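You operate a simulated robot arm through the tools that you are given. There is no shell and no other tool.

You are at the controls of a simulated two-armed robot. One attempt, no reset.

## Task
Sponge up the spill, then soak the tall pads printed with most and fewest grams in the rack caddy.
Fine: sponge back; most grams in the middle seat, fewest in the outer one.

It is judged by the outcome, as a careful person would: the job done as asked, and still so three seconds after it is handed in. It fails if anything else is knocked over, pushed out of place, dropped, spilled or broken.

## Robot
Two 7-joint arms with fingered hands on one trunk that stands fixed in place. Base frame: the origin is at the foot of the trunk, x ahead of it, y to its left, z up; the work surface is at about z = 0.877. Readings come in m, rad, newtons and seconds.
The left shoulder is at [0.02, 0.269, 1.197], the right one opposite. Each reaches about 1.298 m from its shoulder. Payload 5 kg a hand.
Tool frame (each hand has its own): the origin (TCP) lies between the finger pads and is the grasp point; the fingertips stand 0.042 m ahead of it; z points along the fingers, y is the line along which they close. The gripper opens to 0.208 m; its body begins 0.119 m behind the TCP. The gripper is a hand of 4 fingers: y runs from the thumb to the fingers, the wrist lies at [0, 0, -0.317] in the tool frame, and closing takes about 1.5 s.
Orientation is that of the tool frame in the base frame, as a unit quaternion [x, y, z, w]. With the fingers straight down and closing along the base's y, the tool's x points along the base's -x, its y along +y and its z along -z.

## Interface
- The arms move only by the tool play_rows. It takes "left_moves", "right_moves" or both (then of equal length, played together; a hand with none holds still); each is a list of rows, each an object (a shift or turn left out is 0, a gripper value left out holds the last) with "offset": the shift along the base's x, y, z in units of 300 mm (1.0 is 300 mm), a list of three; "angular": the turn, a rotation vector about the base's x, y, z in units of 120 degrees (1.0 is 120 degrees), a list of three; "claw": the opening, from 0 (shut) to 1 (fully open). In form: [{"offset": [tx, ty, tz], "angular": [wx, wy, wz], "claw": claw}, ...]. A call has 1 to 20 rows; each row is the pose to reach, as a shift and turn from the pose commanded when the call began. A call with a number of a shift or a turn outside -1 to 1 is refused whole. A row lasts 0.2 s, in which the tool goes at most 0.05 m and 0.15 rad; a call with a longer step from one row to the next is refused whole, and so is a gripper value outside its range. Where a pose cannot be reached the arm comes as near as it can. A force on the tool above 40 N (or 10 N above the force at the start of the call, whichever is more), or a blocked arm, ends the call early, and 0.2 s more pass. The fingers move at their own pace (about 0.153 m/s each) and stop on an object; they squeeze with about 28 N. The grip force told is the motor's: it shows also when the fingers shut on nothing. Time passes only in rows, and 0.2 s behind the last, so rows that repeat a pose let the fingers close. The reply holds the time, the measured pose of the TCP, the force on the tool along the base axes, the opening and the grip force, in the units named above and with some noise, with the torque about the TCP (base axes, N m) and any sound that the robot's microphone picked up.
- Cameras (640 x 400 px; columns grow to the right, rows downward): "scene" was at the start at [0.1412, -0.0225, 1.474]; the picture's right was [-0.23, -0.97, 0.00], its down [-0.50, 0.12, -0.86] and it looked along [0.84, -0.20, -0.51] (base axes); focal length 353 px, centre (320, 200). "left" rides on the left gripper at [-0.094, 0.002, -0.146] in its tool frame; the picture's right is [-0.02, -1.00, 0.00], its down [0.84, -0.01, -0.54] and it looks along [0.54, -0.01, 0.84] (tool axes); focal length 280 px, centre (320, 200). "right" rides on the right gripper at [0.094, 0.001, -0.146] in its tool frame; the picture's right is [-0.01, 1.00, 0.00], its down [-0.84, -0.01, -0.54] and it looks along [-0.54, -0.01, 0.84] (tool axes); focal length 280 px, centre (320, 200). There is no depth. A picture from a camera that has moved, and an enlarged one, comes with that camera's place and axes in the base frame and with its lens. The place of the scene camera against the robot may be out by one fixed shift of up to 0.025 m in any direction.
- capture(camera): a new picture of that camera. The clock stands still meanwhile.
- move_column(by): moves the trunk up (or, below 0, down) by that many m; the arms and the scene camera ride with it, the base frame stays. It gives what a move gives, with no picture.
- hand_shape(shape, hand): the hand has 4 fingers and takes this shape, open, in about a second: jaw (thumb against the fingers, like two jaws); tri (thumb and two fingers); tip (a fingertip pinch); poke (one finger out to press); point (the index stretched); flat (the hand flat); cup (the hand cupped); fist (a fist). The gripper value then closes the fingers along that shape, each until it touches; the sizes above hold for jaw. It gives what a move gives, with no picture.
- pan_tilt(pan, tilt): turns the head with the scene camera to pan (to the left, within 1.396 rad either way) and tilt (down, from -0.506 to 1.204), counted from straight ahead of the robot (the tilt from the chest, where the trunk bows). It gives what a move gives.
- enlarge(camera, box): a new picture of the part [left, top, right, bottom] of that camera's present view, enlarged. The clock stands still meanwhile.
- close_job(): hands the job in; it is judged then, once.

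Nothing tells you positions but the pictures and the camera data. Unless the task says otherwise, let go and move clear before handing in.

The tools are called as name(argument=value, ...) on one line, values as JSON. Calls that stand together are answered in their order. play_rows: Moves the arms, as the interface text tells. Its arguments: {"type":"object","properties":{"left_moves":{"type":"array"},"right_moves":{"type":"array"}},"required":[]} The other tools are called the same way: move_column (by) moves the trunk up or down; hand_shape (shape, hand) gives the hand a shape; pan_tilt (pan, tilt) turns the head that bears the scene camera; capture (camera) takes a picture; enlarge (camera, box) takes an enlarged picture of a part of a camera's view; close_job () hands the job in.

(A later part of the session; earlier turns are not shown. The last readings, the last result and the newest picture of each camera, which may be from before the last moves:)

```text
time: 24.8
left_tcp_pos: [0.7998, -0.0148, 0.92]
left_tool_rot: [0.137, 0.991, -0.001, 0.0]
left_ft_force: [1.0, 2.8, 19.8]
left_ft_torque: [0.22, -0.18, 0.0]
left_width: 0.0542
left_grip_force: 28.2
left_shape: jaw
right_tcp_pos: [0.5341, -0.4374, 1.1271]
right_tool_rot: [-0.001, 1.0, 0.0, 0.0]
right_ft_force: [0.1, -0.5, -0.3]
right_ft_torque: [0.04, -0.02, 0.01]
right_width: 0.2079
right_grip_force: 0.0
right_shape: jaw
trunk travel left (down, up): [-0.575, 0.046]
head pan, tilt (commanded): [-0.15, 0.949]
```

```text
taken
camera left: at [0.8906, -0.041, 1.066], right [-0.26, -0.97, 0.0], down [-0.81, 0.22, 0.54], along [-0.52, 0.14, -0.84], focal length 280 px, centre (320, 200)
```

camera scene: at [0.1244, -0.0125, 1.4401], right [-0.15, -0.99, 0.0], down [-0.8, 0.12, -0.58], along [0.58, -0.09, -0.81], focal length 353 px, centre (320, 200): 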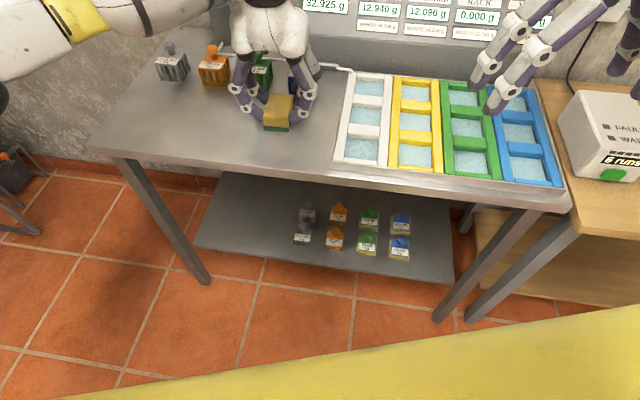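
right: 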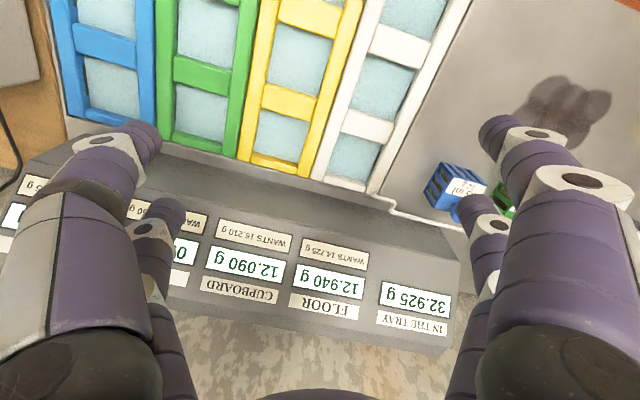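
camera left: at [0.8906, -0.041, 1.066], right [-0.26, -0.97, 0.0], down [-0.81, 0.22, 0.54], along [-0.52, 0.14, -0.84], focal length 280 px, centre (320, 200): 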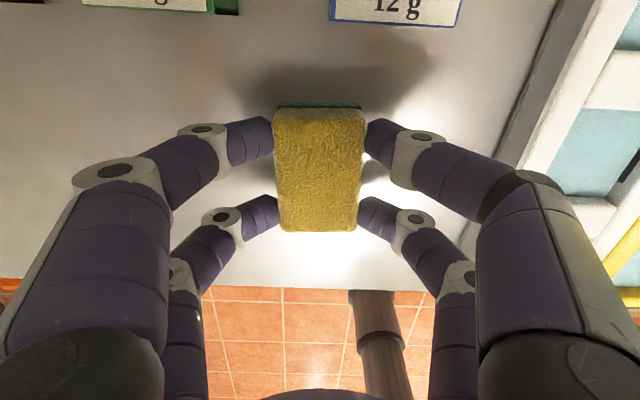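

The spill appears gone and the sponge has darkened. I will lift it and move back toward its home, then check the wiped area for leftovers before setting it down.

play_rows(left_moves=[{"offset": [0, 0, 0.08]}, {"offset": [0, 0, 0.155]}, {"offset": [0.02, 0.12, 0.155]}, {"offset": [0.04, 0.24, 0.155]}, {"offset": [0.05, 0.36, 0.155]}, {"offset": [0.055, 0.48, 0.155]}, {"offset": [0.055, 0.55, 0.155]}])

capture(camera="scene")

enlarge(camera="scene", box=[170, 60, 350, 172])

capture(camera="left")

```text
time: 26.4
left_tcp_pos: [0.8188, 0.1524, 0.9695]
left_tool_rot: [0.137, 0.991, 0.0, -0.001]
left_ft_force: [-0.4, 0.4, -0.6]
left_ft_torque: [-0.01, 0.0, -0.01]
left_width: 0.0542
left_grip_force: 28.1
left_shape: jaw
right_tcp_pos: [0.5362, -0.438, 1.1275]
right_tool_rot: [0.001, 1.0, 0.0, 0.0]
right_ft_force: [-0.2, -0.5, 0.3]
right_ft_torque: [-0.04, 0.03, -0.01]
right_width: 0.2081
right_grip_force: 0.0
right_shape: jaw
trunk travel left (down, up): [-0.575, 0.046]
head pan, tilt (commanded): [-0.15, 0.949]
```

```text
taken
camera scene: at [0.1254, -0.0119, 1.44], right [-0.15, -0.99, 0.0], down [-0.8, 0.12, -0.58], along [0.58, -0.09, -0.81], focal length 353 px, centre (320, 200)
```

scene: 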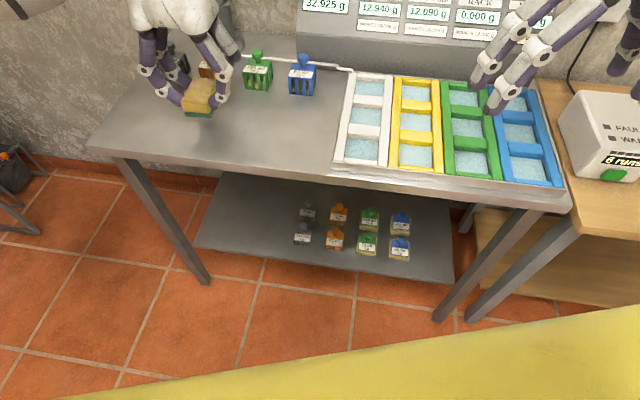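

```text
3.56 times, centred on (260, 116) of scene
camera zoom: at [0.1254, -0.0119, 1.44], right [-0.15, -0.99, 0.0], down [-0.8, 0.12, -0.58], along [0.58, -0.09, -0.81], focal length 1256 px, centre (533, 499)
```

zoom: 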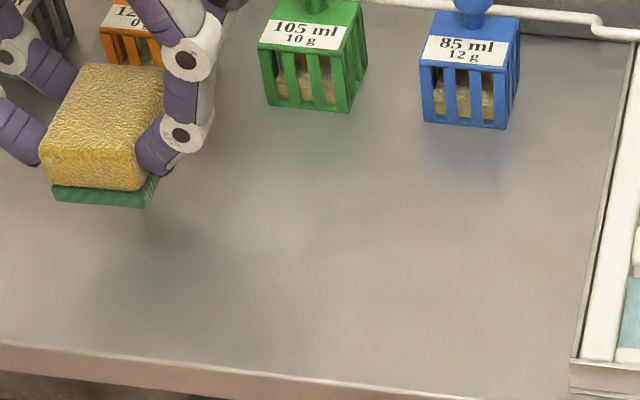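

```text
taken
camera left: at [0.9087, 0.1261, 1.114], right [-0.26, -0.97, 0.0], down [-0.81, 0.22, 0.54], along [-0.52, 0.14, -0.84], focal length 280 px, centre (320, 200)
```

left: 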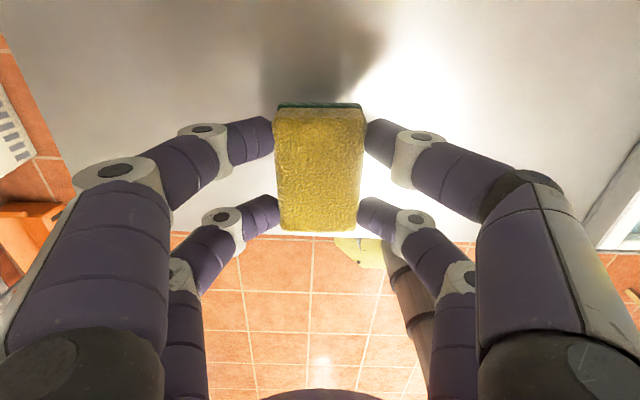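

The spill is fully wiped up. I will carry the sponge back to its home spot, turning the hand back to the pick-up angle.

play_rows(left_moves=[{"offset": [0.006, 0.035, 0], "angular": [0, 0, 0.068]}, {"offset": [0.012, 0.07, 0], "angular": [0, 0, 0.136]}, {"offset": [0.018, 0.105, 0], "angular": [0, 0, 0.204]}, {"offset": [0.023, 0.14, 0], "angular": [0, 0, 0.272]}, {"offset": [0.029, 0.175, 0], "angular": [0, 0, 0.34]}, {"offset": [0.035, 0.21, 0], "angular": [0, 0, 0.408]}, {"offset": [0.041, 0.245, 0], "angular": [0, 0, 0.476]}, {"offset": [0.047, 0.28, 0], "angular": [0, 0, 0.544]}, {"offset": [0.053, 0.315, 0], "angular": [0, 0, 0.612]}, {"offset": [0.058, 0.35, 0], "angular": [0, 0, 0.68]}, {"offset": [0.0625, 0.387, 0], "angular": [0, 0, 0.748]}, {"offset": [0.0625, 0.387, 0], "angular": [0, 0, 0.748]}])

play_rows(left_moves=[{"offset": [0, 0, -0.07]}, {"offset": [0, 0, -0.12]}, {"offset": [0, 0, -0.145]}, {"offset": [0, 0, -0.155]}, {"offset": [0, 0, -0.155]}])

capture(camera="scene")

```text
time: 29.0
left_tcp_pos: [0.8368, 0.268, 0.9662]
left_tool_rot: [-0.602, 0.798, 0.001, 0.0]
left_ft_force: [0.2, -0.4, -1.1]
left_ft_torque: [0.07, -0.02, 0.0]
left_width: 0.0542
left_grip_force: 27.8
left_shape: jaw
right_tcp_pos: [0.5355, -0.4386, 1.1259]
right_tool_rot: [0.0, 1.0, 0.0, 0.0]
right_ft_force: [-0.1, -0.3, 0.7]
right_ft_torque: [-0.02, -0.03, 0.01]
right_width: 0.2081
right_grip_force: 0.0
right_shape: jaw
trunk travel left (down, up): [-0.575, 0.046]
head pan, tilt (commanded): [-0.15, 0.949]
```

```text
time: 30.2
left_tcp_pos: [0.8376, 0.2684, 0.9227]
left_tool_rot: [-0.602, 0.799, -0.001, 0.0]
left_ft_force: [1.1, -0.4, 5.8]
left_ft_torque: [0.13, -0.01, -0.04]
left_width: 0.0539
left_grip_force: 28.9
left_shape: jaw
right_tcp_pos: [0.5349, -0.4373, 1.1269]
right_tool_rot: [0.0, 1.0, 0.0, 0.0]
right_ft_force: [0.8, 0.1, -0.1]
right_ft_torque: [0.01, 0.01, -0.02]
right_width: 0.2079
right_grip_force: 0.1
right_shape: jaw
trunk travel left (down, up): [-0.575, 0.046]
head pan, tilt (commanded): [-0.15, 0.949]
```

```text
taken
camera scene: at [0.1251, -0.0125, 1.4401], right [-0.15, -0.99, 0.0], down [-0.8, 0.12, -0.58], along [0.58, -0.09, -0.81], focal length 353 px, centre (320, 200)
```

scene: 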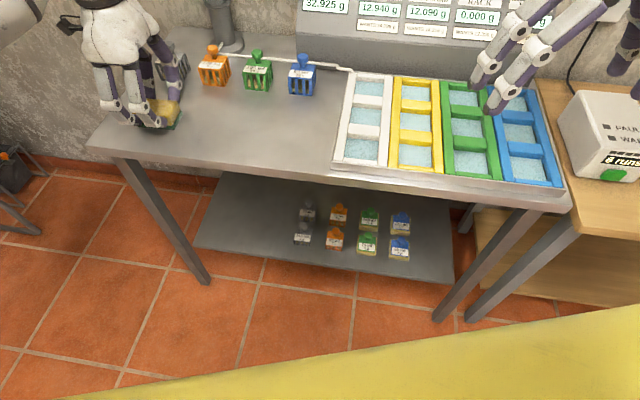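

The sponge is back on the table at its home pose with light contact. I will open the fingers, rise straight up and check where it rests.

play_rows(left_moves=[{"offset": [0, 0, 0], "claw": 0.3}, {"offset": [0, 0, 0], "claw": 0.6}, {"offset": [0, 0, 0], "claw": 0.6}, {"offset": [0, 0, 0], "claw": 0.6}, {"offset": [0, 0, 0.1]}, {"offset": [0, 0, 0.25]}, {"offset": [0, 0, 0.4]}, {"offset": [0, 0, 0.55]}])

capture(camera="left")

capture(camera="scene")

```text
time: 32.0
left_tcp_pos: [0.8336, 0.2671, 1.0898]
left_tool_rot: [-0.602, 0.798, 0.001, 0.001]
left_ft_force: [-1.6, -0.9, -0.9]
left_ft_torque: [0.04, -0.06, 0.0]
left_width: 0.1244
left_grip_force: 0.2
left_shape: jaw
right_tcp_pos: [0.5335, -0.4369, 1.1279]
right_tool_rot: [0.0, 1.0, 0.0, 0.0]
right_ft_force: [-0.8, -0.5, 0.8]
right_ft_torque: [0.05, -0.15, 0.0]
right_width: 0.2081
right_grip_force: 0.1
right_shape: jaw
trunk travel left (down, up): [-0.575, 0.046]
head pan, tilt (commanded): [-0.15, 0.949]
```

```text
taken
camera left: at [0.8591, 0.3563, 1.2345], right [0.96, -0.26, 0.0], down [-0.22, -0.81, 0.54], along [-0.14, -0.52, -0.84], focal length 280 px, centre (320, 200)
```

left: 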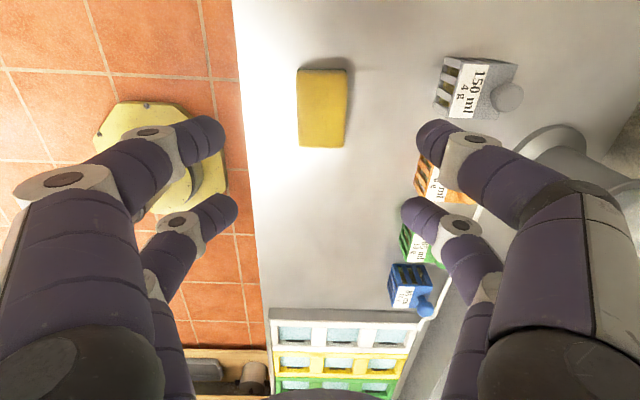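

```text
taken
camera scene: at [0.1244, -0.0129, 1.4402], right [-0.15, -0.99, 0.0], down [-0.8, 0.12, -0.58], along [0.58, -0.09, -0.81], focal length 353 px, centre (320, 200)
```

scene: 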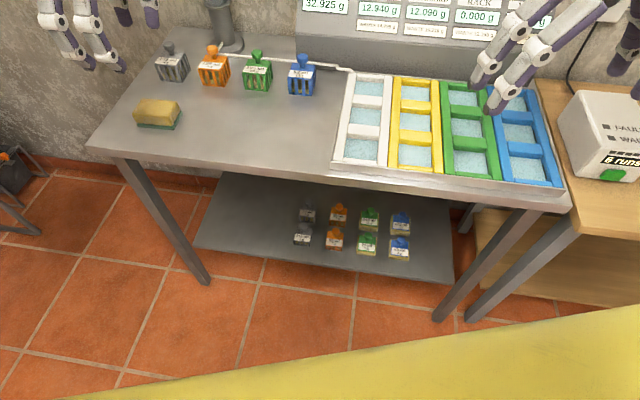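

The sponge is back where it was and the table is dry. For the pads I need a grip on their small knobs, so I will try the fingertip-pinch shape on the right hand in free space and see how it looks, open and closed.

hand_shape(hand="right", shape="tip")

capture(camera="right")

play_rows(right_moves=[{"claw": 0}, {"claw": 0}, {"claw": 0}, {"claw": 0}, {"claw": 0}, {"claw": 0}, {"claw": 0}, {"claw": 0}])

capture(camera="right")

```text
time: 32.9
left_tcp_pos: [0.8365, 0.2681, 1.0883]
left_tool_rot: [-0.602, 0.799, 0.0, 0.0]
left_ft_force: [0.4, -0.1, 0.0]
left_ft_torque: [-0.02, 0.02, 0.01]
left_width: 0.1243
left_grip_force: 0.1
left_shape: jaw
right_tcp_pos: [0.5348, -0.4368, 1.1267]
right_tool_rot: [0.0, 1.0, 0.0, 0.001]
right_ft_force: [0.0, 0.3, -0.8]
right_ft_torque: [-0.01, 0.04, -0.01]
right_width: 0.2079
right_grip_force: 0.1
right_shape: tip
trunk travel left (down, up): [-0.575, 0.046]
head pan, tilt (commanded): [-0.15, 0.949]
```

```text
taken
camera right: at [0.4426, -0.4362, 1.2723], right [0.01, 1.0, 0.0], down [0.84, -0.01, 0.54], along [0.54, -0.01, -0.84], focal length 280 px, centre (320, 200)
```

right: 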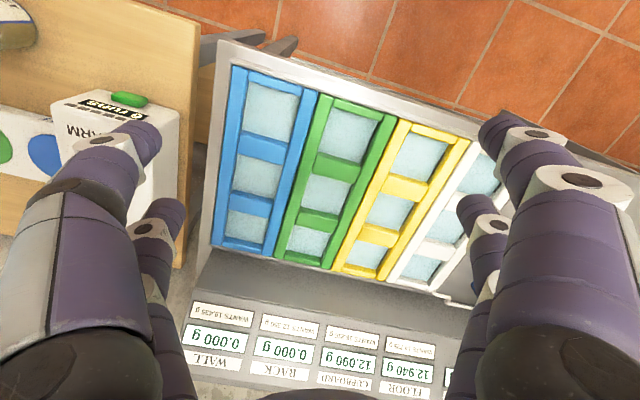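

```text
time: 34.7
left_tcp_pos: [0.836, 0.2701, 1.0904]
left_tool_rot: [-0.602, 0.798, 0.0, 0.0]
left_ft_force: [-1.4, 0.4, 0.1]
left_ft_torque: [0.0, -0.02, -0.04]
left_width: 0.1242
left_grip_force: 0.1
left_shape: jaw
right_tcp_pos: [0.5363, -0.438, 1.127]
right_tool_rot: [0.0, 1.0, -0.001, 0.0]
right_ft_force: [0.4, -0.3, -0.2]
right_ft_torque: [-0.02, -0.02, 0.02]
right_width: 0.0001
right_grip_force: 28.1
right_shape: tip
trunk travel left (down, up): [-0.575, 0.046]
head pan, tilt (commanded): [-0.15, 0.949]
```

```text
taken
camera right: at [0.4424, -0.4362, 1.2724], right [0.01, 1.0, 0.0], down [0.84, -0.01, 0.54], along [0.54, -0.01, -0.84], focal length 280 px, centre (320, 200)
```

right: 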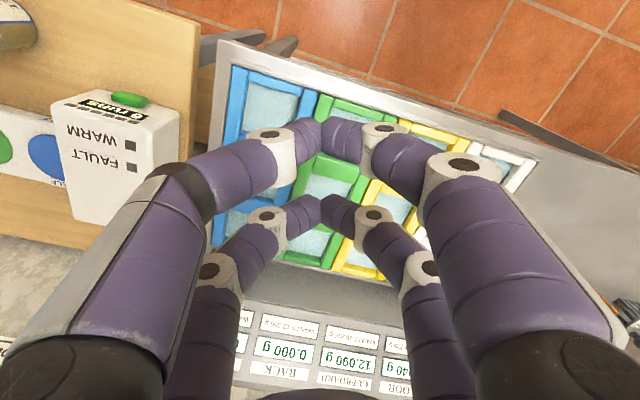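

In the tip shape the fingers still close as two separate pairs about 60 mm apart, so a knob could slip between them. I will try the three-finger shape as well.

hand_shape(hand="right", shape="tri")

capture(camera="right")

play_rows(right_moves=[{"claw": 0}, {"claw": 0}, {"claw": 0}, {"claw": 0}, {"claw": 0}, {"claw": 0}, {"claw": 0}, {"claw": 0}])

capture(camera="right")

capture(camera="scene")

```text
time: 35.6
left_tcp_pos: [0.8359, 0.2699, 1.0883]
left_tool_rot: [-0.602, 0.799, 0.001, 0.0]
left_ft_force: [0.1, -0.3, -0.2]
left_ft_torque: [0.02, 0.01, 0.0]
left_width: 0.1244
left_grip_force: 0.0
left_shape: jaw
right_tcp_pos: [0.5353, -0.4366, 1.1266]
right_tool_rot: [0.001, 1.0, 0.0, 0.0]
right_ft_force: [-0.8, -0.8, -0.1]
right_ft_torque: [0.03, 0.04, -0.04]
right_width: 0.208
right_grip_force: 0.1
right_shape: tri
trunk travel left (down, up): [-0.575, 0.046]
head pan, tilt (commanded): [-0.15, 0.949]
```

```text
taken
camera right: at [0.4424, -0.4362, 1.2724], right [0.01, 1.0, 0.0], down [0.84, -0.01, 0.54], along [0.54, -0.01, -0.84], focal length 280 px, centre (320, 200)
```

right: 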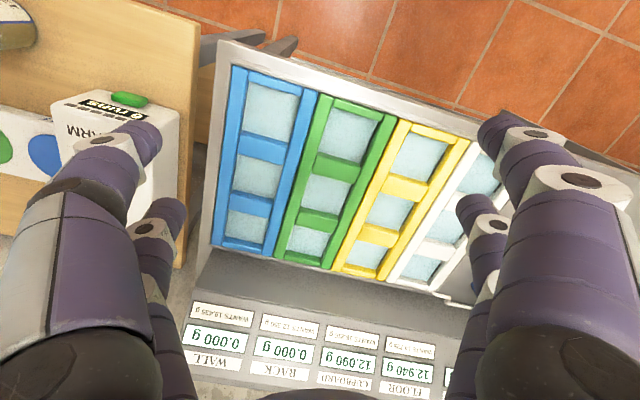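

```text
time: 37.4
left_tcp_pos: [0.8367, 0.2696, 1.0889]
left_tool_rot: [-0.602, 0.799, 0.0, -0.001]
left_ft_force: [0.0, 0.0, 0.3]
left_ft_torque: [0.02, -0.03, -0.02]
left_width: 0.1243
left_grip_force: 0.0
left_shape: jaw
right_tcp_pos: [0.5345, -0.4379, 1.1267]
right_tool_rot: [0.0, 1.0, 0.0, 0.0]
right_ft_force: [-0.9, 0.2, -0.1]
right_ft_torque: [0.0, -0.02, -0.01]
right_width: 0.0001
right_grip_force: 27.7
right_shape: tri
trunk travel left (down, up): [-0.575, 0.046]
head pan, tilt (commanded): [-0.15, 0.949]
```

```text
taken
camera right: at [0.4424, -0.4362, 1.2724], right [0.01, 1.0, 0.0], down [0.84, -0.01, 0.54], along [0.54, -0.01, -0.84], focal length 280 px, centre (320, 200)
```

right: 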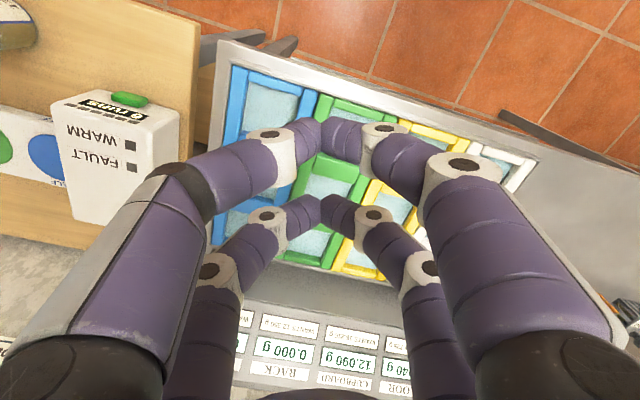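

```text
taken
camera scene: at [0.1255, -0.0124, 1.44], right [-0.15, -0.99, 0.0], down [-0.8, 0.12, -0.58], along [0.58, -0.09, -0.81], focal length 353 px, centre (320, 200)
```

scene: 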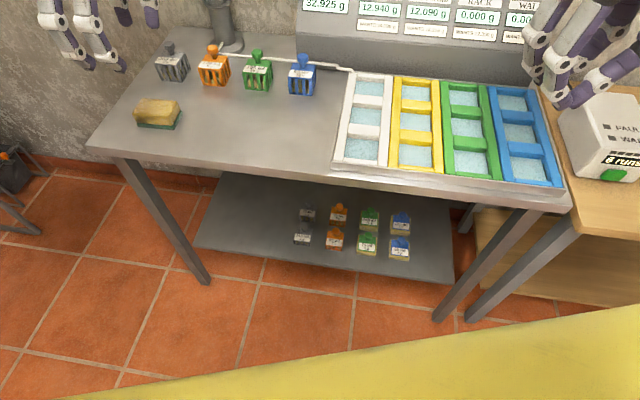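

All the shapes look alike on this hand: two opposed finger pairs about 60 mm apart, so I will pinch a knob with just one pair. Before picking, I will measure the green caddy's seats and the pads with enlarged wrist and scene pictures.

hand_shape(hand="right", shape="jaw")

enlarge(camera="right", box=[200, 50, 520, 250])

enlarge(camera="scene", box=[145, 30, 335, 110])

enlarge(camera="scene", box=[330, 60, 570, 210])

enlarge(camera="left", box=[380, 40, 640, 340])

```text
time: 38.3
left_tcp_pos: [0.8348, 0.2694, 1.0893]
left_tool_rot: [-0.602, 0.798, 0.0, 0.0]
left_ft_force: [-0.5, 0.2, 0.1]
left_ft_torque: [0.02, -0.01, 0.0]
left_width: 0.124
left_grip_force: 0.1
left_shape: jaw
right_tcp_pos: [0.5354, -0.438, 1.127]
right_tool_rot: [0.0, 1.0, 0.0, 0.0]
right_ft_force: [-0.9, -0.7, 0.4]
right_ft_torque: [-0.03, 0.01, 0.01]
right_width: 0.2079
right_grip_force: 0.1
right_shape: jaw
trunk travel left (down, up): [-0.575, 0.046]
head pan, tilt (commanded): [-0.15, 0.949]
```

```text
2.00 times, centred on (360, 150) of right
camera zoom: at [0.4424, -0.4362, 1.2724], right [0.01, 1.0, 0.0], down [0.84, -0.01, 0.54], along [0.54, -0.01, -0.84], focal length 561 px, centre (240, 300)
```

zoom: 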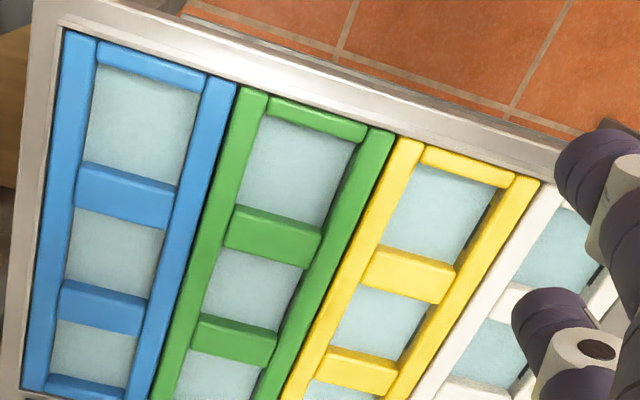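

```text
3.37 times, centred on (240, 70) of scene
camera zoom: at [0.1254, -0.0124, 1.44], right [-0.15, -0.99, 0.0], down [-0.8, 0.12, -0.58], along [0.58, -0.09, -0.81], focal length 1190 px, centre (590, 638)
```

zoom: 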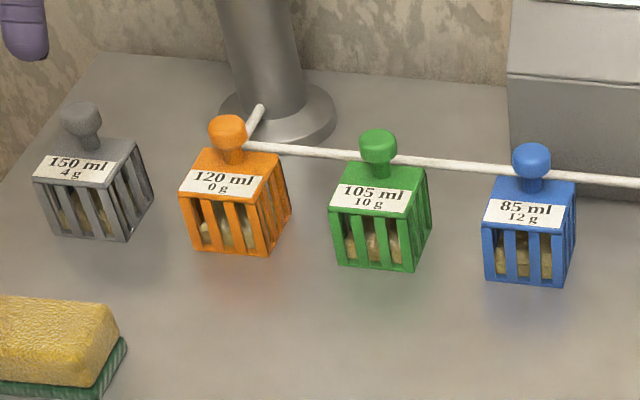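

```text
2.67 times, centred on (450, 135) of scene
camera zoom: at [0.1254, -0.0124, 1.44], right [-0.15, -0.99, 0.0], down [-0.8, 0.12, -0.58], along [0.58, -0.09, -0.81], focal length 942 px, centre (-27, 373)
```

zoom: 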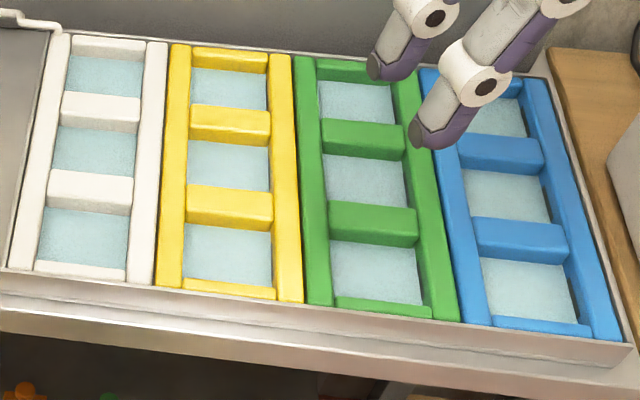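

```text
1.33 times, centred on (510, 190) of left
camera zoom: at [0.8602, 0.3573, 1.2334], right [0.97, -0.26, 0.0], down [-0.22, -0.81, 0.54], along [-0.14, -0.52, -0.84], focal length 374 px, centre (67, 213)
```

zoom: 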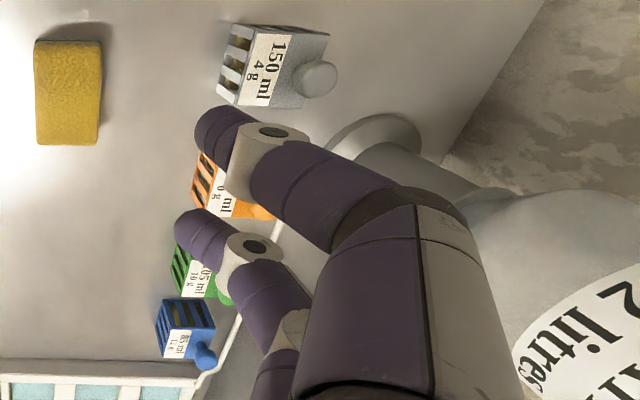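

The pads have bodies about 59 mm wide and 46 mm tall with a knob cap near z 0.958, and the seats are about 66 mm openings, so placing needs a few millimetres' accuracy. Near the orange pad the bottle stands close behind, so I want the left hand turned with its camera on the robot's side; I will test that turn in free space.

play_rows(left_moves=[{"offset": [0, 0, 0.06], "angular": [0, 0, 0.0674], "claw": 0.6}, {"offset": [0, 0, 0.12], "angular": [0, 0, 0.1348]}, {"offset": [0, 0, 0.18], "angular": [0, 0, 0.2022]}, {"offset": [0, 0, 0.2], "angular": [0, 0, 0.2696]}, {"offset": [0, 0, 0.2], "angular": [0, 0, 0.337]}, {"offset": [0, 0, 0.2], "angular": [0, 0, 0.4044]}, {"offset": [0, 0, 0.2], "angular": [0, 0, 0.4718]}, {"offset": [0, 0, 0.2], "angular": [0, 0, 0.5392]}, {"offset": [0, 0, 0.2], "angular": [0, 0, 0.6066]}, {"offset": [0, 0, 0.2], "angular": [0, 0, 0.674]}, {"offset": [0, 0, 0.2], "angular": [0, 0, 0.7414]}, {"offset": [0, 0, 0.2], "angular": [0, 0, 0.7414]}])

capture(camera="left")

capture(camera="scene")

```text
time: 40.9
left_tcp_pos: [0.8391, 0.267, 1.1462]
left_tool_rot: [0.989, -0.147, 0.0, 0.0]
left_ft_force: [0.3, 0.3, 0.4]
left_ft_torque: [-0.03, 0.0, 0.0]
left_width: 0.1242
left_grip_force: 0.1
left_shape: jaw
right_tcp_pos: [0.5359, -0.4373, 1.1257]
right_tool_rot: [0.0, 1.0, 0.0, 0.0]
right_ft_force: [0.0, 0.8, -0.2]
right_ft_torque: [-0.02, -0.02, 0.0]
right_width: 0.2079
right_grip_force: 0.1
right_shape: jaw
trunk travel left (down, up): [-0.575, 0.046]
head pan, tilt (commanded): [-0.15, 0.949]
```

```text
taken
camera left: at [0.748, 0.2914, 1.2906], right [0.28, 0.96, 0.0], down [0.81, -0.23, 0.54], along [0.52, -0.15, -0.84], focal length 280 px, centre (320, 200)
```

left: 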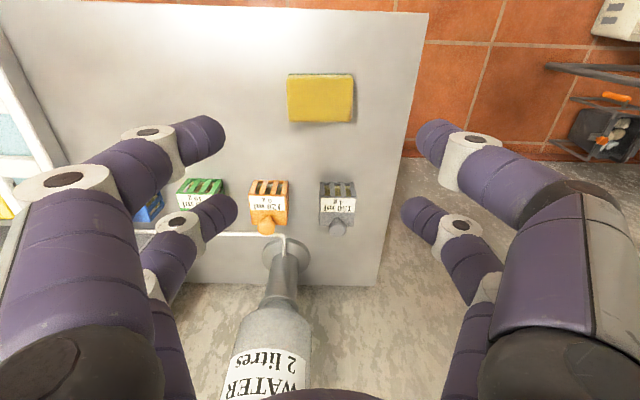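

```text
taken
camera scene: at [0.1255, -0.0124, 1.44], right [-0.15, -0.99, 0.0], down [-0.8, 0.12, -0.58], along [0.58, -0.09, -0.81], focal length 353 px, centre (320, 200)
```

scene: 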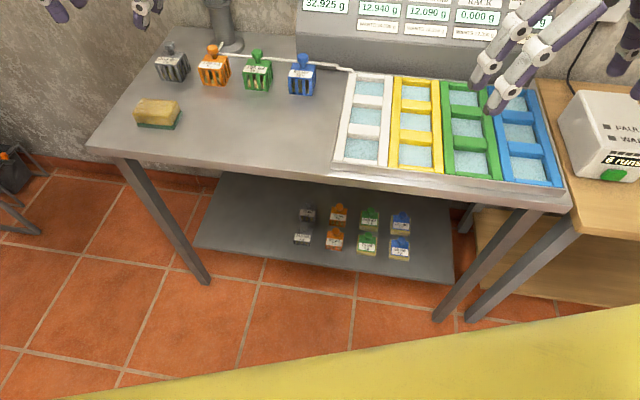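

The turned pose is reachable and shows the orange pad with the bottle behind it. I will move above the orange knob with the far finger pair lined up on it and the opening narrowed to about 60 mm, staying high.

play_rows(left_moves=[{"offset": [0.09, -0.1, 0], "claw": 0.3}, {"offset": [0.18, -0.2, 0]}, {"offset": [0.27, -0.3, 0]}, {"offset": [0.358, -0.398, 0]}, {"offset": [0.358, -0.398, -0.12]}, {"offset": [0.358, -0.398, -0.24]}, {"offset": [0.358, -0.398, -0.3]}, {"offset": [0.358, -0.398, -0.3]}])

capture(camera="left")

capture(camera="scene")

```text
time: 42.7
left_tcp_pos: [0.9442, 0.1454, 1.0578]
left_tool_rot: [0.989, -0.149, 0.001, -0.001]
left_ft_force: [-1.1, -1.5, 1.0]
left_ft_torque: [0.19, -0.03, 0.02]
left_width: 0.0625
left_grip_force: 0.0
left_shape: jaw
right_tcp_pos: [0.5349, -0.438, 1.1279]
right_tool_rot: [0.0, 1.0, 0.001, 0.0]
right_ft_force: [-0.5, -1.5, -0.2]
right_ft_torque: [0.1, -0.09, -0.03]
right_width: 0.2078
right_grip_force: 0.0
right_shape: jaw
trunk travel left (down, up): [-0.575, 0.046]
head pan, tilt (commanded): [-0.15, 0.949]
```

```text
taken
camera left: at [0.854, 0.169, 1.2019], right [0.28, 0.96, 0.0], down [0.81, -0.24, 0.54], along [0.52, -0.15, -0.84], focal length 280 px, centre (320, 200)
```

left: 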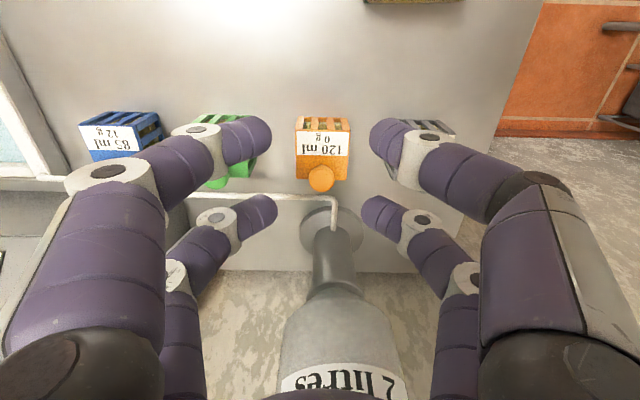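

```text
taken
camera scene: at [0.1248, -0.0134, 1.4401], right [-0.15, -0.99, 0.0], down [-0.8, 0.12, -0.58], along [0.58, -0.09, -0.81], focal length 353 px, centre (320, 200)
```

scene: 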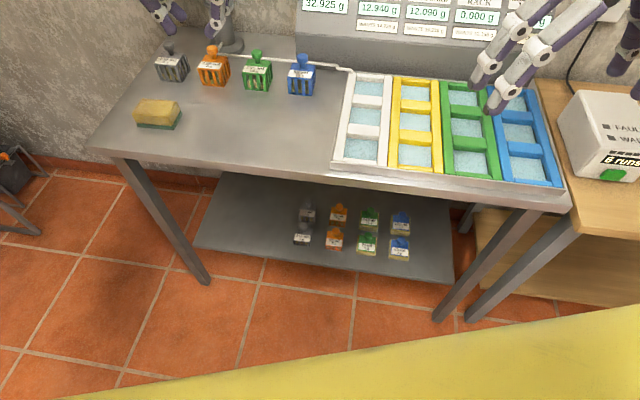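

The orange knob sits midway between the fingers sideways. I will descend until the fingertips are level with the knob's cap to check the fore-aft alignment with the far finger pair.

play_rows(left_moves=[{"offset": [0.004, 0.0, -0.08]}, {"offset": [0.004, 0.0, -0.15]}, {"offset": [0.004, 0.0, -0.187]}, {"offset": [0.004, 0.0, -0.187]}])

capture(camera="left")

enlarge(camera="scene", box=[130, 0, 330, 125])

```text
time: 43.7
left_tcp_pos: [0.9451, 0.1476, 1.0001]
left_tool_rot: [0.989, -0.147, 0.0, -0.001]
left_ft_force: [0.0, -0.6, -0.7]
left_ft_torque: [0.01, 0.0, -0.01]
left_width: 0.0626
left_grip_force: 0.1
left_shape: jaw
right_tcp_pos: [0.5362, -0.4384, 1.1263]
right_tool_rot: [0.0, 1.0, 0.0, 0.0]
right_ft_force: [-0.6, 0.4, -0.2]
right_ft_torque: [-0.04, -0.01, -0.02]
right_width: 0.2077
right_grip_force: 0.0
right_shape: jaw
trunk travel left (down, up): [-0.575, 0.046]
head pan, tilt (commanded): [-0.15, 0.949]
```

```text
taken
camera left: at [0.8559, 0.1708, 1.1446], right [0.28, 0.96, 0.0], down [0.81, -0.24, 0.54], along [0.52, -0.15, -0.84], focal length 280 px, centre (320, 200)
```

left: 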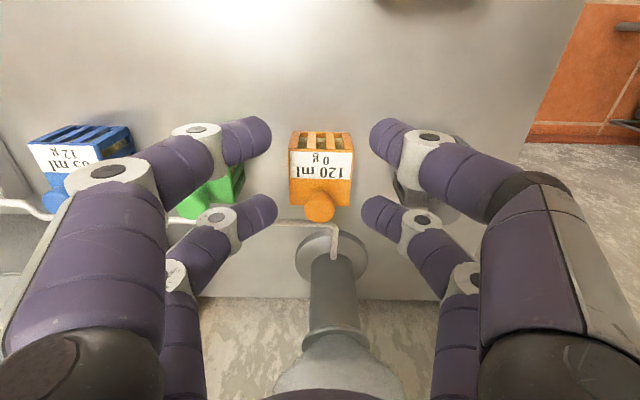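

```text
3.20 times, centred on (230, 62) of scene
camera zoom: at [0.1254, -0.0124, 1.44], right [-0.15, -0.99, 0.0], down [-0.8, 0.12, -0.58], along [0.58, -0.09, -0.81], focal length 1130 px, centre (608, 640)
```

zoom: 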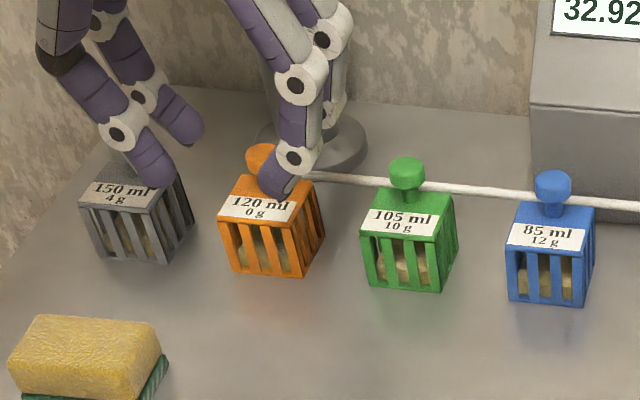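

The knob now lines up with the far finger pair both ways. I will lower so the tips sit around the neck and cap, then close gently.

play_rows(left_moves=[{"offset": [0.002, -0.002, -0.04]}, {"offset": [0.002, -0.002, -0.075]}, {"offset": [0.002, -0.002, -0.087]}, {"offset": [0.002, -0.002, -0.087], "claw": 0.2}, {"offset": [0.002, -0.002, -0.087], "claw": 0.15}, {"offset": [0.002, -0.002, -0.087], "claw": 0.12}, {"offset": [0.002, -0.002, -0.087], "claw": 0.12}])

capture(camera="left")

enlarge(camera="scene", box=[130, 0, 330, 125])

```text
time: 45.3
left_tcp_pos: [0.9466, 0.1467, 0.9743]
left_tool_rot: [0.989, -0.149, 0.0, 0.0]
left_ft_force: [-0.6, 0.0, 0.5]
left_ft_torque: [-0.01, 0.02, 0.0]
left_width: 0.0256
left_grip_force: 0.0
left_shape: jaw
right_tcp_pos: [0.5349, -0.4361, 1.1274]
right_tool_rot: [0.0, 1.0, 0.0, 0.0]
right_ft_force: [0.3, 0.0, 0.4]
right_ft_torque: [-0.01, 0.02, -0.02]
right_width: 0.2082
right_grip_force: 0.0
right_shape: jaw
trunk travel left (down, up): [-0.575, 0.046]
head pan, tilt (commanded): [-0.15, 0.949]
```

```text
taken
camera left: at [0.8576, 0.171, 1.1176], right [0.28, 0.96, 0.0], down [0.81, -0.23, 0.54], along [0.52, -0.15, -0.84], focal length 280 px, centre (320, 200)
```

left: 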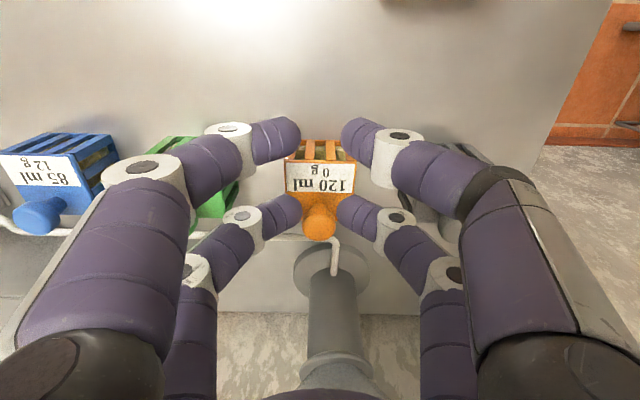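

```text
3.20 times, centred on (230, 62) of scene
camera zoom: at [0.1255, -0.0124, 1.44], right [-0.15, -0.99, 0.0], down [-0.8, 0.12, -0.58], along [0.58, -0.09, -0.81], focal length 1130 px, centre (608, 640)
```

zoom: 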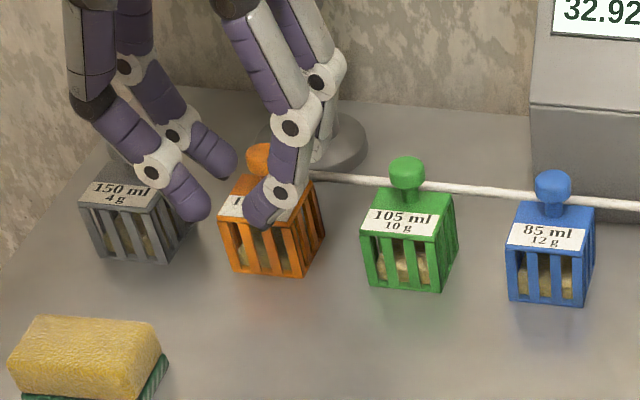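

The tips flank the neck just below the cap with nothing touching yet. I will close fully and check the grip.

play_rows(left_moves=[{"claw": 0.08}, {"claw": 0.04}, {"claw": 0.0}, {"claw": 0.0}, {"claw": 0.0}, {"claw": 0.0}])

capture(camera="left")

enlarge(camera="scene", box=[130, 0, 330, 125])

```text
time: 46.7
left_tcp_pos: [0.9474, 0.1468, 0.9727]
left_tool_rot: [0.989, -0.147, 0.0, 0.0]
left_ft_force: [-0.5, 0.1, -0.4]
left_ft_torque: [-0.02, -0.01, 0.01]
left_width: 0.0001
left_grip_force: 27.7
left_shape: jaw
right_tcp_pos: [0.5353, -0.4384, 1.1263]
right_tool_rot: [0.0, 1.0, 0.0, 0.0]
right_ft_force: [-1.3, -0.6, 0.1]
right_ft_torque: [0.03, -0.01, -0.02]
right_width: 0.2082
right_grip_force: 0.0
right_shape: jaw
trunk travel left (down, up): [-0.575, 0.046]
head pan, tilt (commanded): [-0.15, 0.949]
```

```text
taken
camera left: at [0.8576, 0.171, 1.1176], right [0.28, 0.96, 0.0], down [0.81, -0.23, 0.54], along [0.52, -0.15, -0.84], focal length 280 px, centre (320, 200)
```

left: 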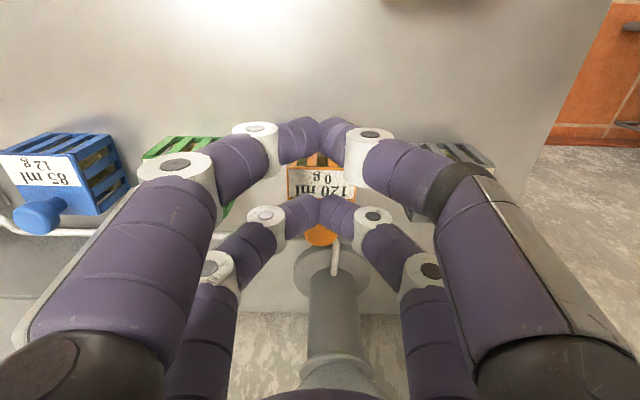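

```text
3.20 times, centred on (230, 62) of scene
camera zoom: at [0.1255, -0.0124, 1.44], right [-0.15, -0.99, 0.0], down [-0.8, 0.12, -0.58], along [0.58, -0.09, -0.81], focal length 1130 px, centre (608, 640)
```

zoom: 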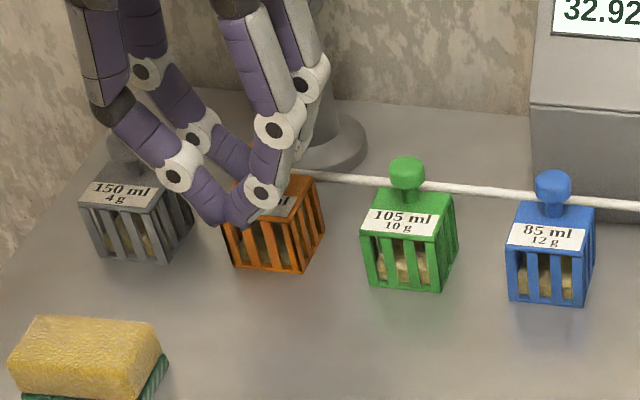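

The fingers shut fully just in front of the neck and nudged the pad back a few millimetres without gripping, so the knob lies further out than this pair. I will reopen and look again before shifting forward.

play_rows(left_moves=[{"claw": 0.1}, {"claw": 0.2}, {"claw": 0.3}, {"claw": 0.3}, {"claw": 0.3}])

capture(camera="left")

enlarge(camera="scene", box=[130, 0, 330, 125])

enlarge(camera="left", box=[220, 100, 420, 300])

```text
time: 47.9
left_tcp_pos: [0.9471, 0.1472, 0.9736]
left_tool_rot: [0.989, -0.148, 0.0, 0.0]
left_ft_force: [-0.7, -0.3, 0.2]
left_ft_torque: [0.03, -0.02, 0.0]
left_width: 0.0622
left_grip_force: 0.0
left_shape: jaw
right_tcp_pos: [0.5364, -0.4388, 1.1267]
right_tool_rot: [0.0, 1.0, 0.0, 0.0]
right_ft_force: [-0.2, 0.0, -0.3]
right_ft_torque: [0.04, 0.01, 0.04]
right_width: 0.2076
right_grip_force: 0.1
right_shape: jaw
trunk travel left (down, up): [-0.575, 0.046]
head pan, tilt (commanded): [-0.15, 0.949]
```

```text
taken
camera left: at [0.8576, 0.171, 1.1176], right [0.28, 0.96, 0.0], down [0.81, -0.24, 0.54], along [0.52, -0.15, -0.84], focal length 280 px, centre (320, 200)
```

left: 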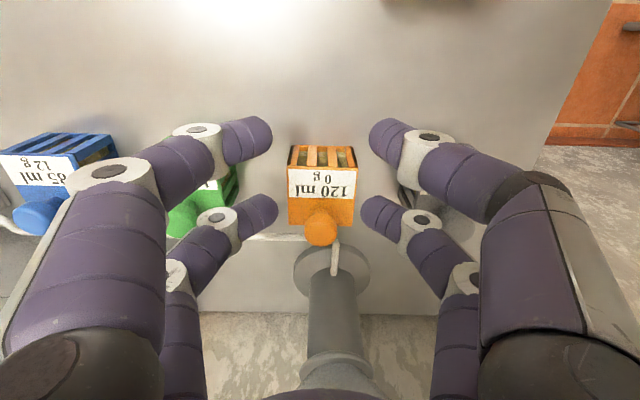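

```text
3.20 times, centred on (230, 62) of scene
camera zoom: at [0.1255, -0.0124, 1.44], right [-0.15, -0.99, 0.0], down [-0.8, 0.12, -0.58], along [0.58, -0.09, -0.81], focal length 1130 px, centre (608, 640)
```

zoom: 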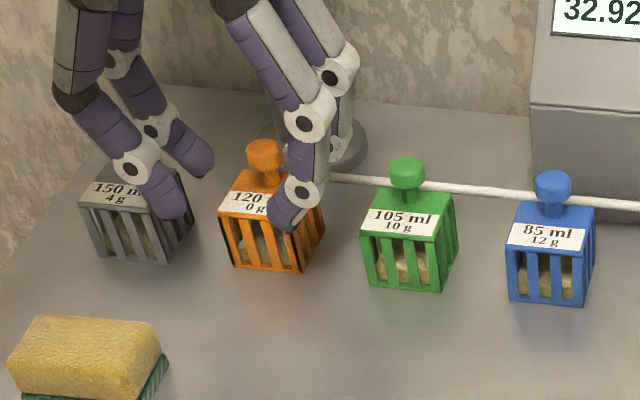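

```text
2.00 times, centred on (320, 200) of left
camera zoom: at [0.8576, 0.171, 1.1176], right [0.28, 0.96, 0.0], down [0.81, -0.24, 0.54], along [0.52, -0.15, -0.84], focal length 561 px, centre (320, 200)
```

zoom: 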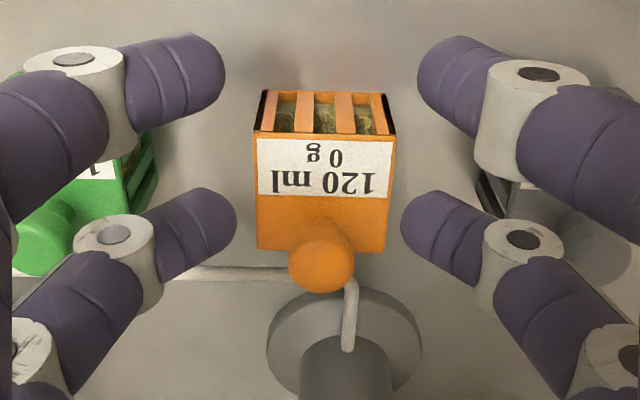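

The pad is upright and only a few millimetres back; by my estimate the knob is about 12 mm beyond the far pair. I will shift the hand forward by that much, go slightly lower and close again.

play_rows(left_moves=[{"offset": [0.02, -0.006, 0]}, {"offset": [0.04, -0.0125, -0.01]}, {"offset": [0.04, -0.0125, -0.01]}, {"offset": [0.04, -0.0125, -0.01], "claw": 0.2}, {"offset": [0.04, -0.0125, -0.01], "claw": 0.12}, {"offset": [0.04, -0.0125, -0.01], "claw": 0.12}])

enlarge(camera="left", box=[220, 100, 420, 300])

```text
time: 49.3
left_tcp_pos: [0.9591, 0.1426, 0.9725]
left_tool_rot: [0.989, -0.148, 0.0, 0.0]
left_ft_force: [-0.8, 0.4, 0.5]
left_ft_torque: [0.03, -0.01, -0.02]
left_width: 0.0255
left_grip_force: 0.1
left_shape: jaw
right_tcp_pos: [0.5356, -0.4377, 1.1269]
right_tool_rot: [0.0, 1.0, 0.0, 0.0]
right_ft_force: [-0.4, 0.1, 1.1]
right_ft_torque: [0.0, 0.05, 0.0]
right_width: 0.2083
right_grip_force: 0.0
right_shape: jaw
trunk travel left (down, up): [-0.575, 0.046]
head pan, tilt (commanded): [-0.15, 0.949]
```

```text
2.00 times, centred on (320, 200) of left
camera zoom: at [0.8689, 0.1674, 1.1156], right [0.28, 0.96, 0.0], down [0.81, -0.23, 0.54], along [0.52, -0.15, -0.84], focal length 561 px, centre (320, 200)
```

zoom: 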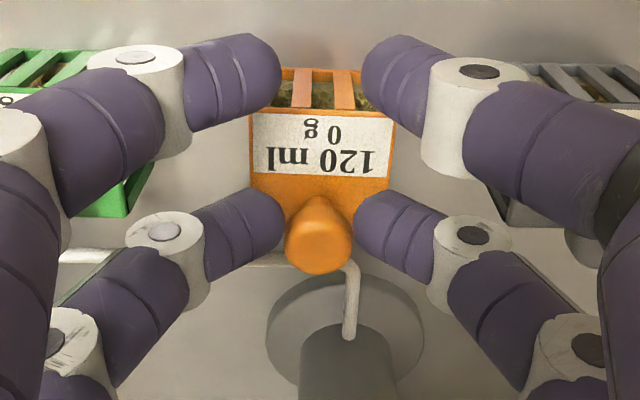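

The neck now sits squarely between the two tips. Closing on it.

play_rows(left_moves=[{"claw": 0.09}, {"claw": 0.06}, {"claw": 0.03}, {"claw": 0.0}, {"claw": 0.0}, {"claw": 0.0}, {"claw": 0.0}])

enlarge(camera="left", box=[220, 100, 420, 300])

enlarge(camera="scene", box=[130, 0, 330, 125])

```text
time: 50.9
left_tcp_pos: [0.959, 0.1433, 0.9717]
left_tool_rot: [0.989, -0.147, -0.001, 0.0]
left_ft_force: [0.6, 0.3, -0.1]
left_ft_torque: [-0.02, 0.02, 0.03]
left_width: 0.0
left_grip_force: 28.4
left_shape: jaw
right_tcp_pos: [0.5364, -0.4383, 1.1256]
right_tool_rot: [0.0, 1.0, 0.0, 0.0]
right_ft_force: [0.4, -0.1, -0.2]
right_ft_torque: [0.01, -0.01, -0.03]
right_width: 0.2078
right_grip_force: 0.0
right_shape: jaw
trunk travel left (down, up): [-0.575, 0.046]
head pan, tilt (commanded): [-0.15, 0.949]
```

```text
2.00 times, centred on (320, 200) of left
camera zoom: at [0.8689, 0.1674, 1.1156], right [0.28, 0.96, 0.0], down [0.81, -0.23, 0.54], along [0.52, -0.15, -0.84], focal length 561 px, centre (320, 200)
```

zoom: 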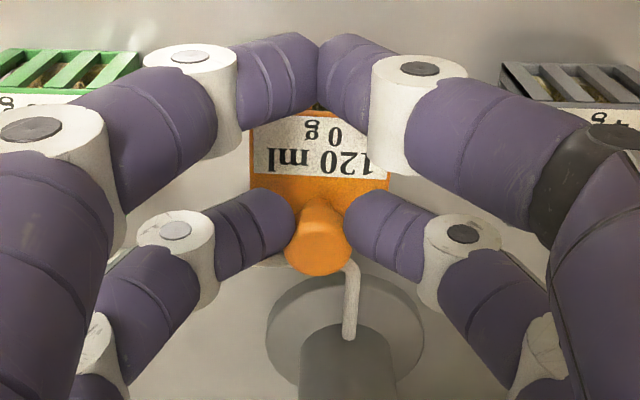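

```text
3.20 times, centred on (230, 62) of scene
camera zoom: at [0.1255, -0.0124, 1.44], right [-0.15, -0.99, 0.0], down [-0.8, 0.12, -0.58], along [0.58, -0.09, -0.81], focal length 1130 px, centre (608, 640)
```

zoom: 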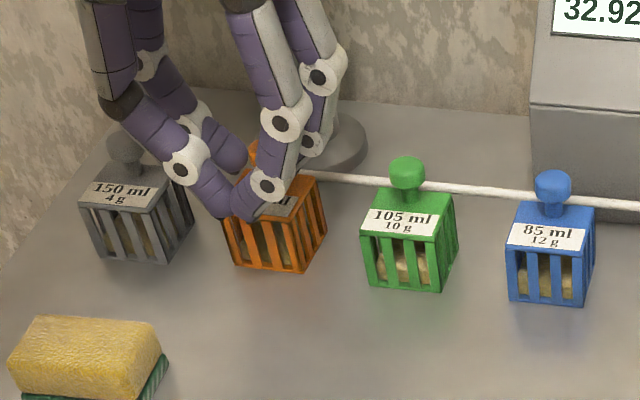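

The far pair now pinches the knob's neck with the cap above it. I will lift a little and check that the pad comes up securely.

play_rows(left_moves=[{"offset": [0, 0, 0.02]}, {"offset": [0, 0, 0.06]}, {"offset": [0, 0, 0.1]}, {"offset": [0, 0, 0.1]}, {"offset": [0, 0, 0.1]}])

enlarge(camera="left", box=[220, 100, 420, 300])

enlarge(camera="scene", box=[130, 0, 330, 125])

```text
time: 52.1
left_tcp_pos: [0.9586, 0.1435, 1.0006]
left_tool_rot: [0.989, -0.148, 0.0, 0.0]
left_ft_force: [0.0, -0.7, -0.2]
left_ft_torque: [0.02, 0.01, 0.02]
left_width: 0.0002
left_grip_force: 28.5
left_shape: jaw
right_tcp_pos: [0.5358, -0.4382, 1.1258]
right_tool_rot: [0.0, 1.0, -0.001, 0.0]
right_ft_force: [-0.6, 0.2, -0.3]
right_ft_torque: [0.0, -0.07, -0.01]
right_width: 0.2075
right_grip_force: 0.0
right_shape: jaw
trunk travel left (down, up): [-0.575, 0.046]
head pan, tilt (commanded): [-0.15, 0.949]
```

```text
2.00 times, centred on (320, 200) of left
camera zoom: at [0.8687, 0.1675, 1.1458], right [0.28, 0.96, 0.0], down [0.81, -0.24, 0.54], along [0.52, -0.15, -0.84], focal length 561 px, centre (320, 200)
```

zoom: 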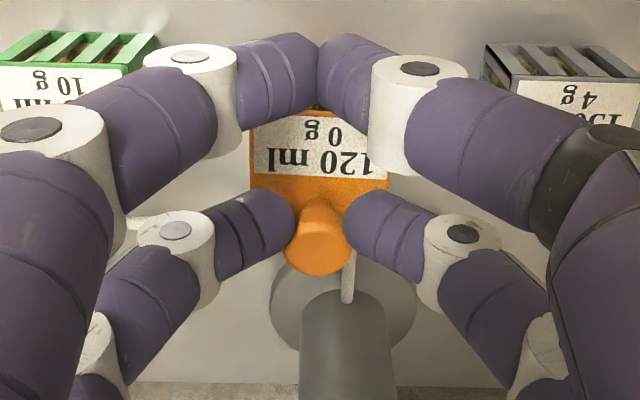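

```text
3.20 times, centred on (230, 62) of scene
camera zoom: at [0.1254, -0.0124, 1.44], right [-0.15, -0.99, 0.0], down [-0.8, 0.12, -0.58], along [0.58, -0.09, -0.81], focal length 1130 px, centre (608, 640)
```

zoom: 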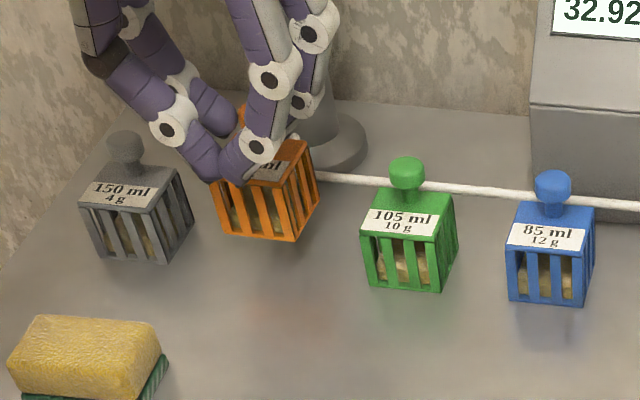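

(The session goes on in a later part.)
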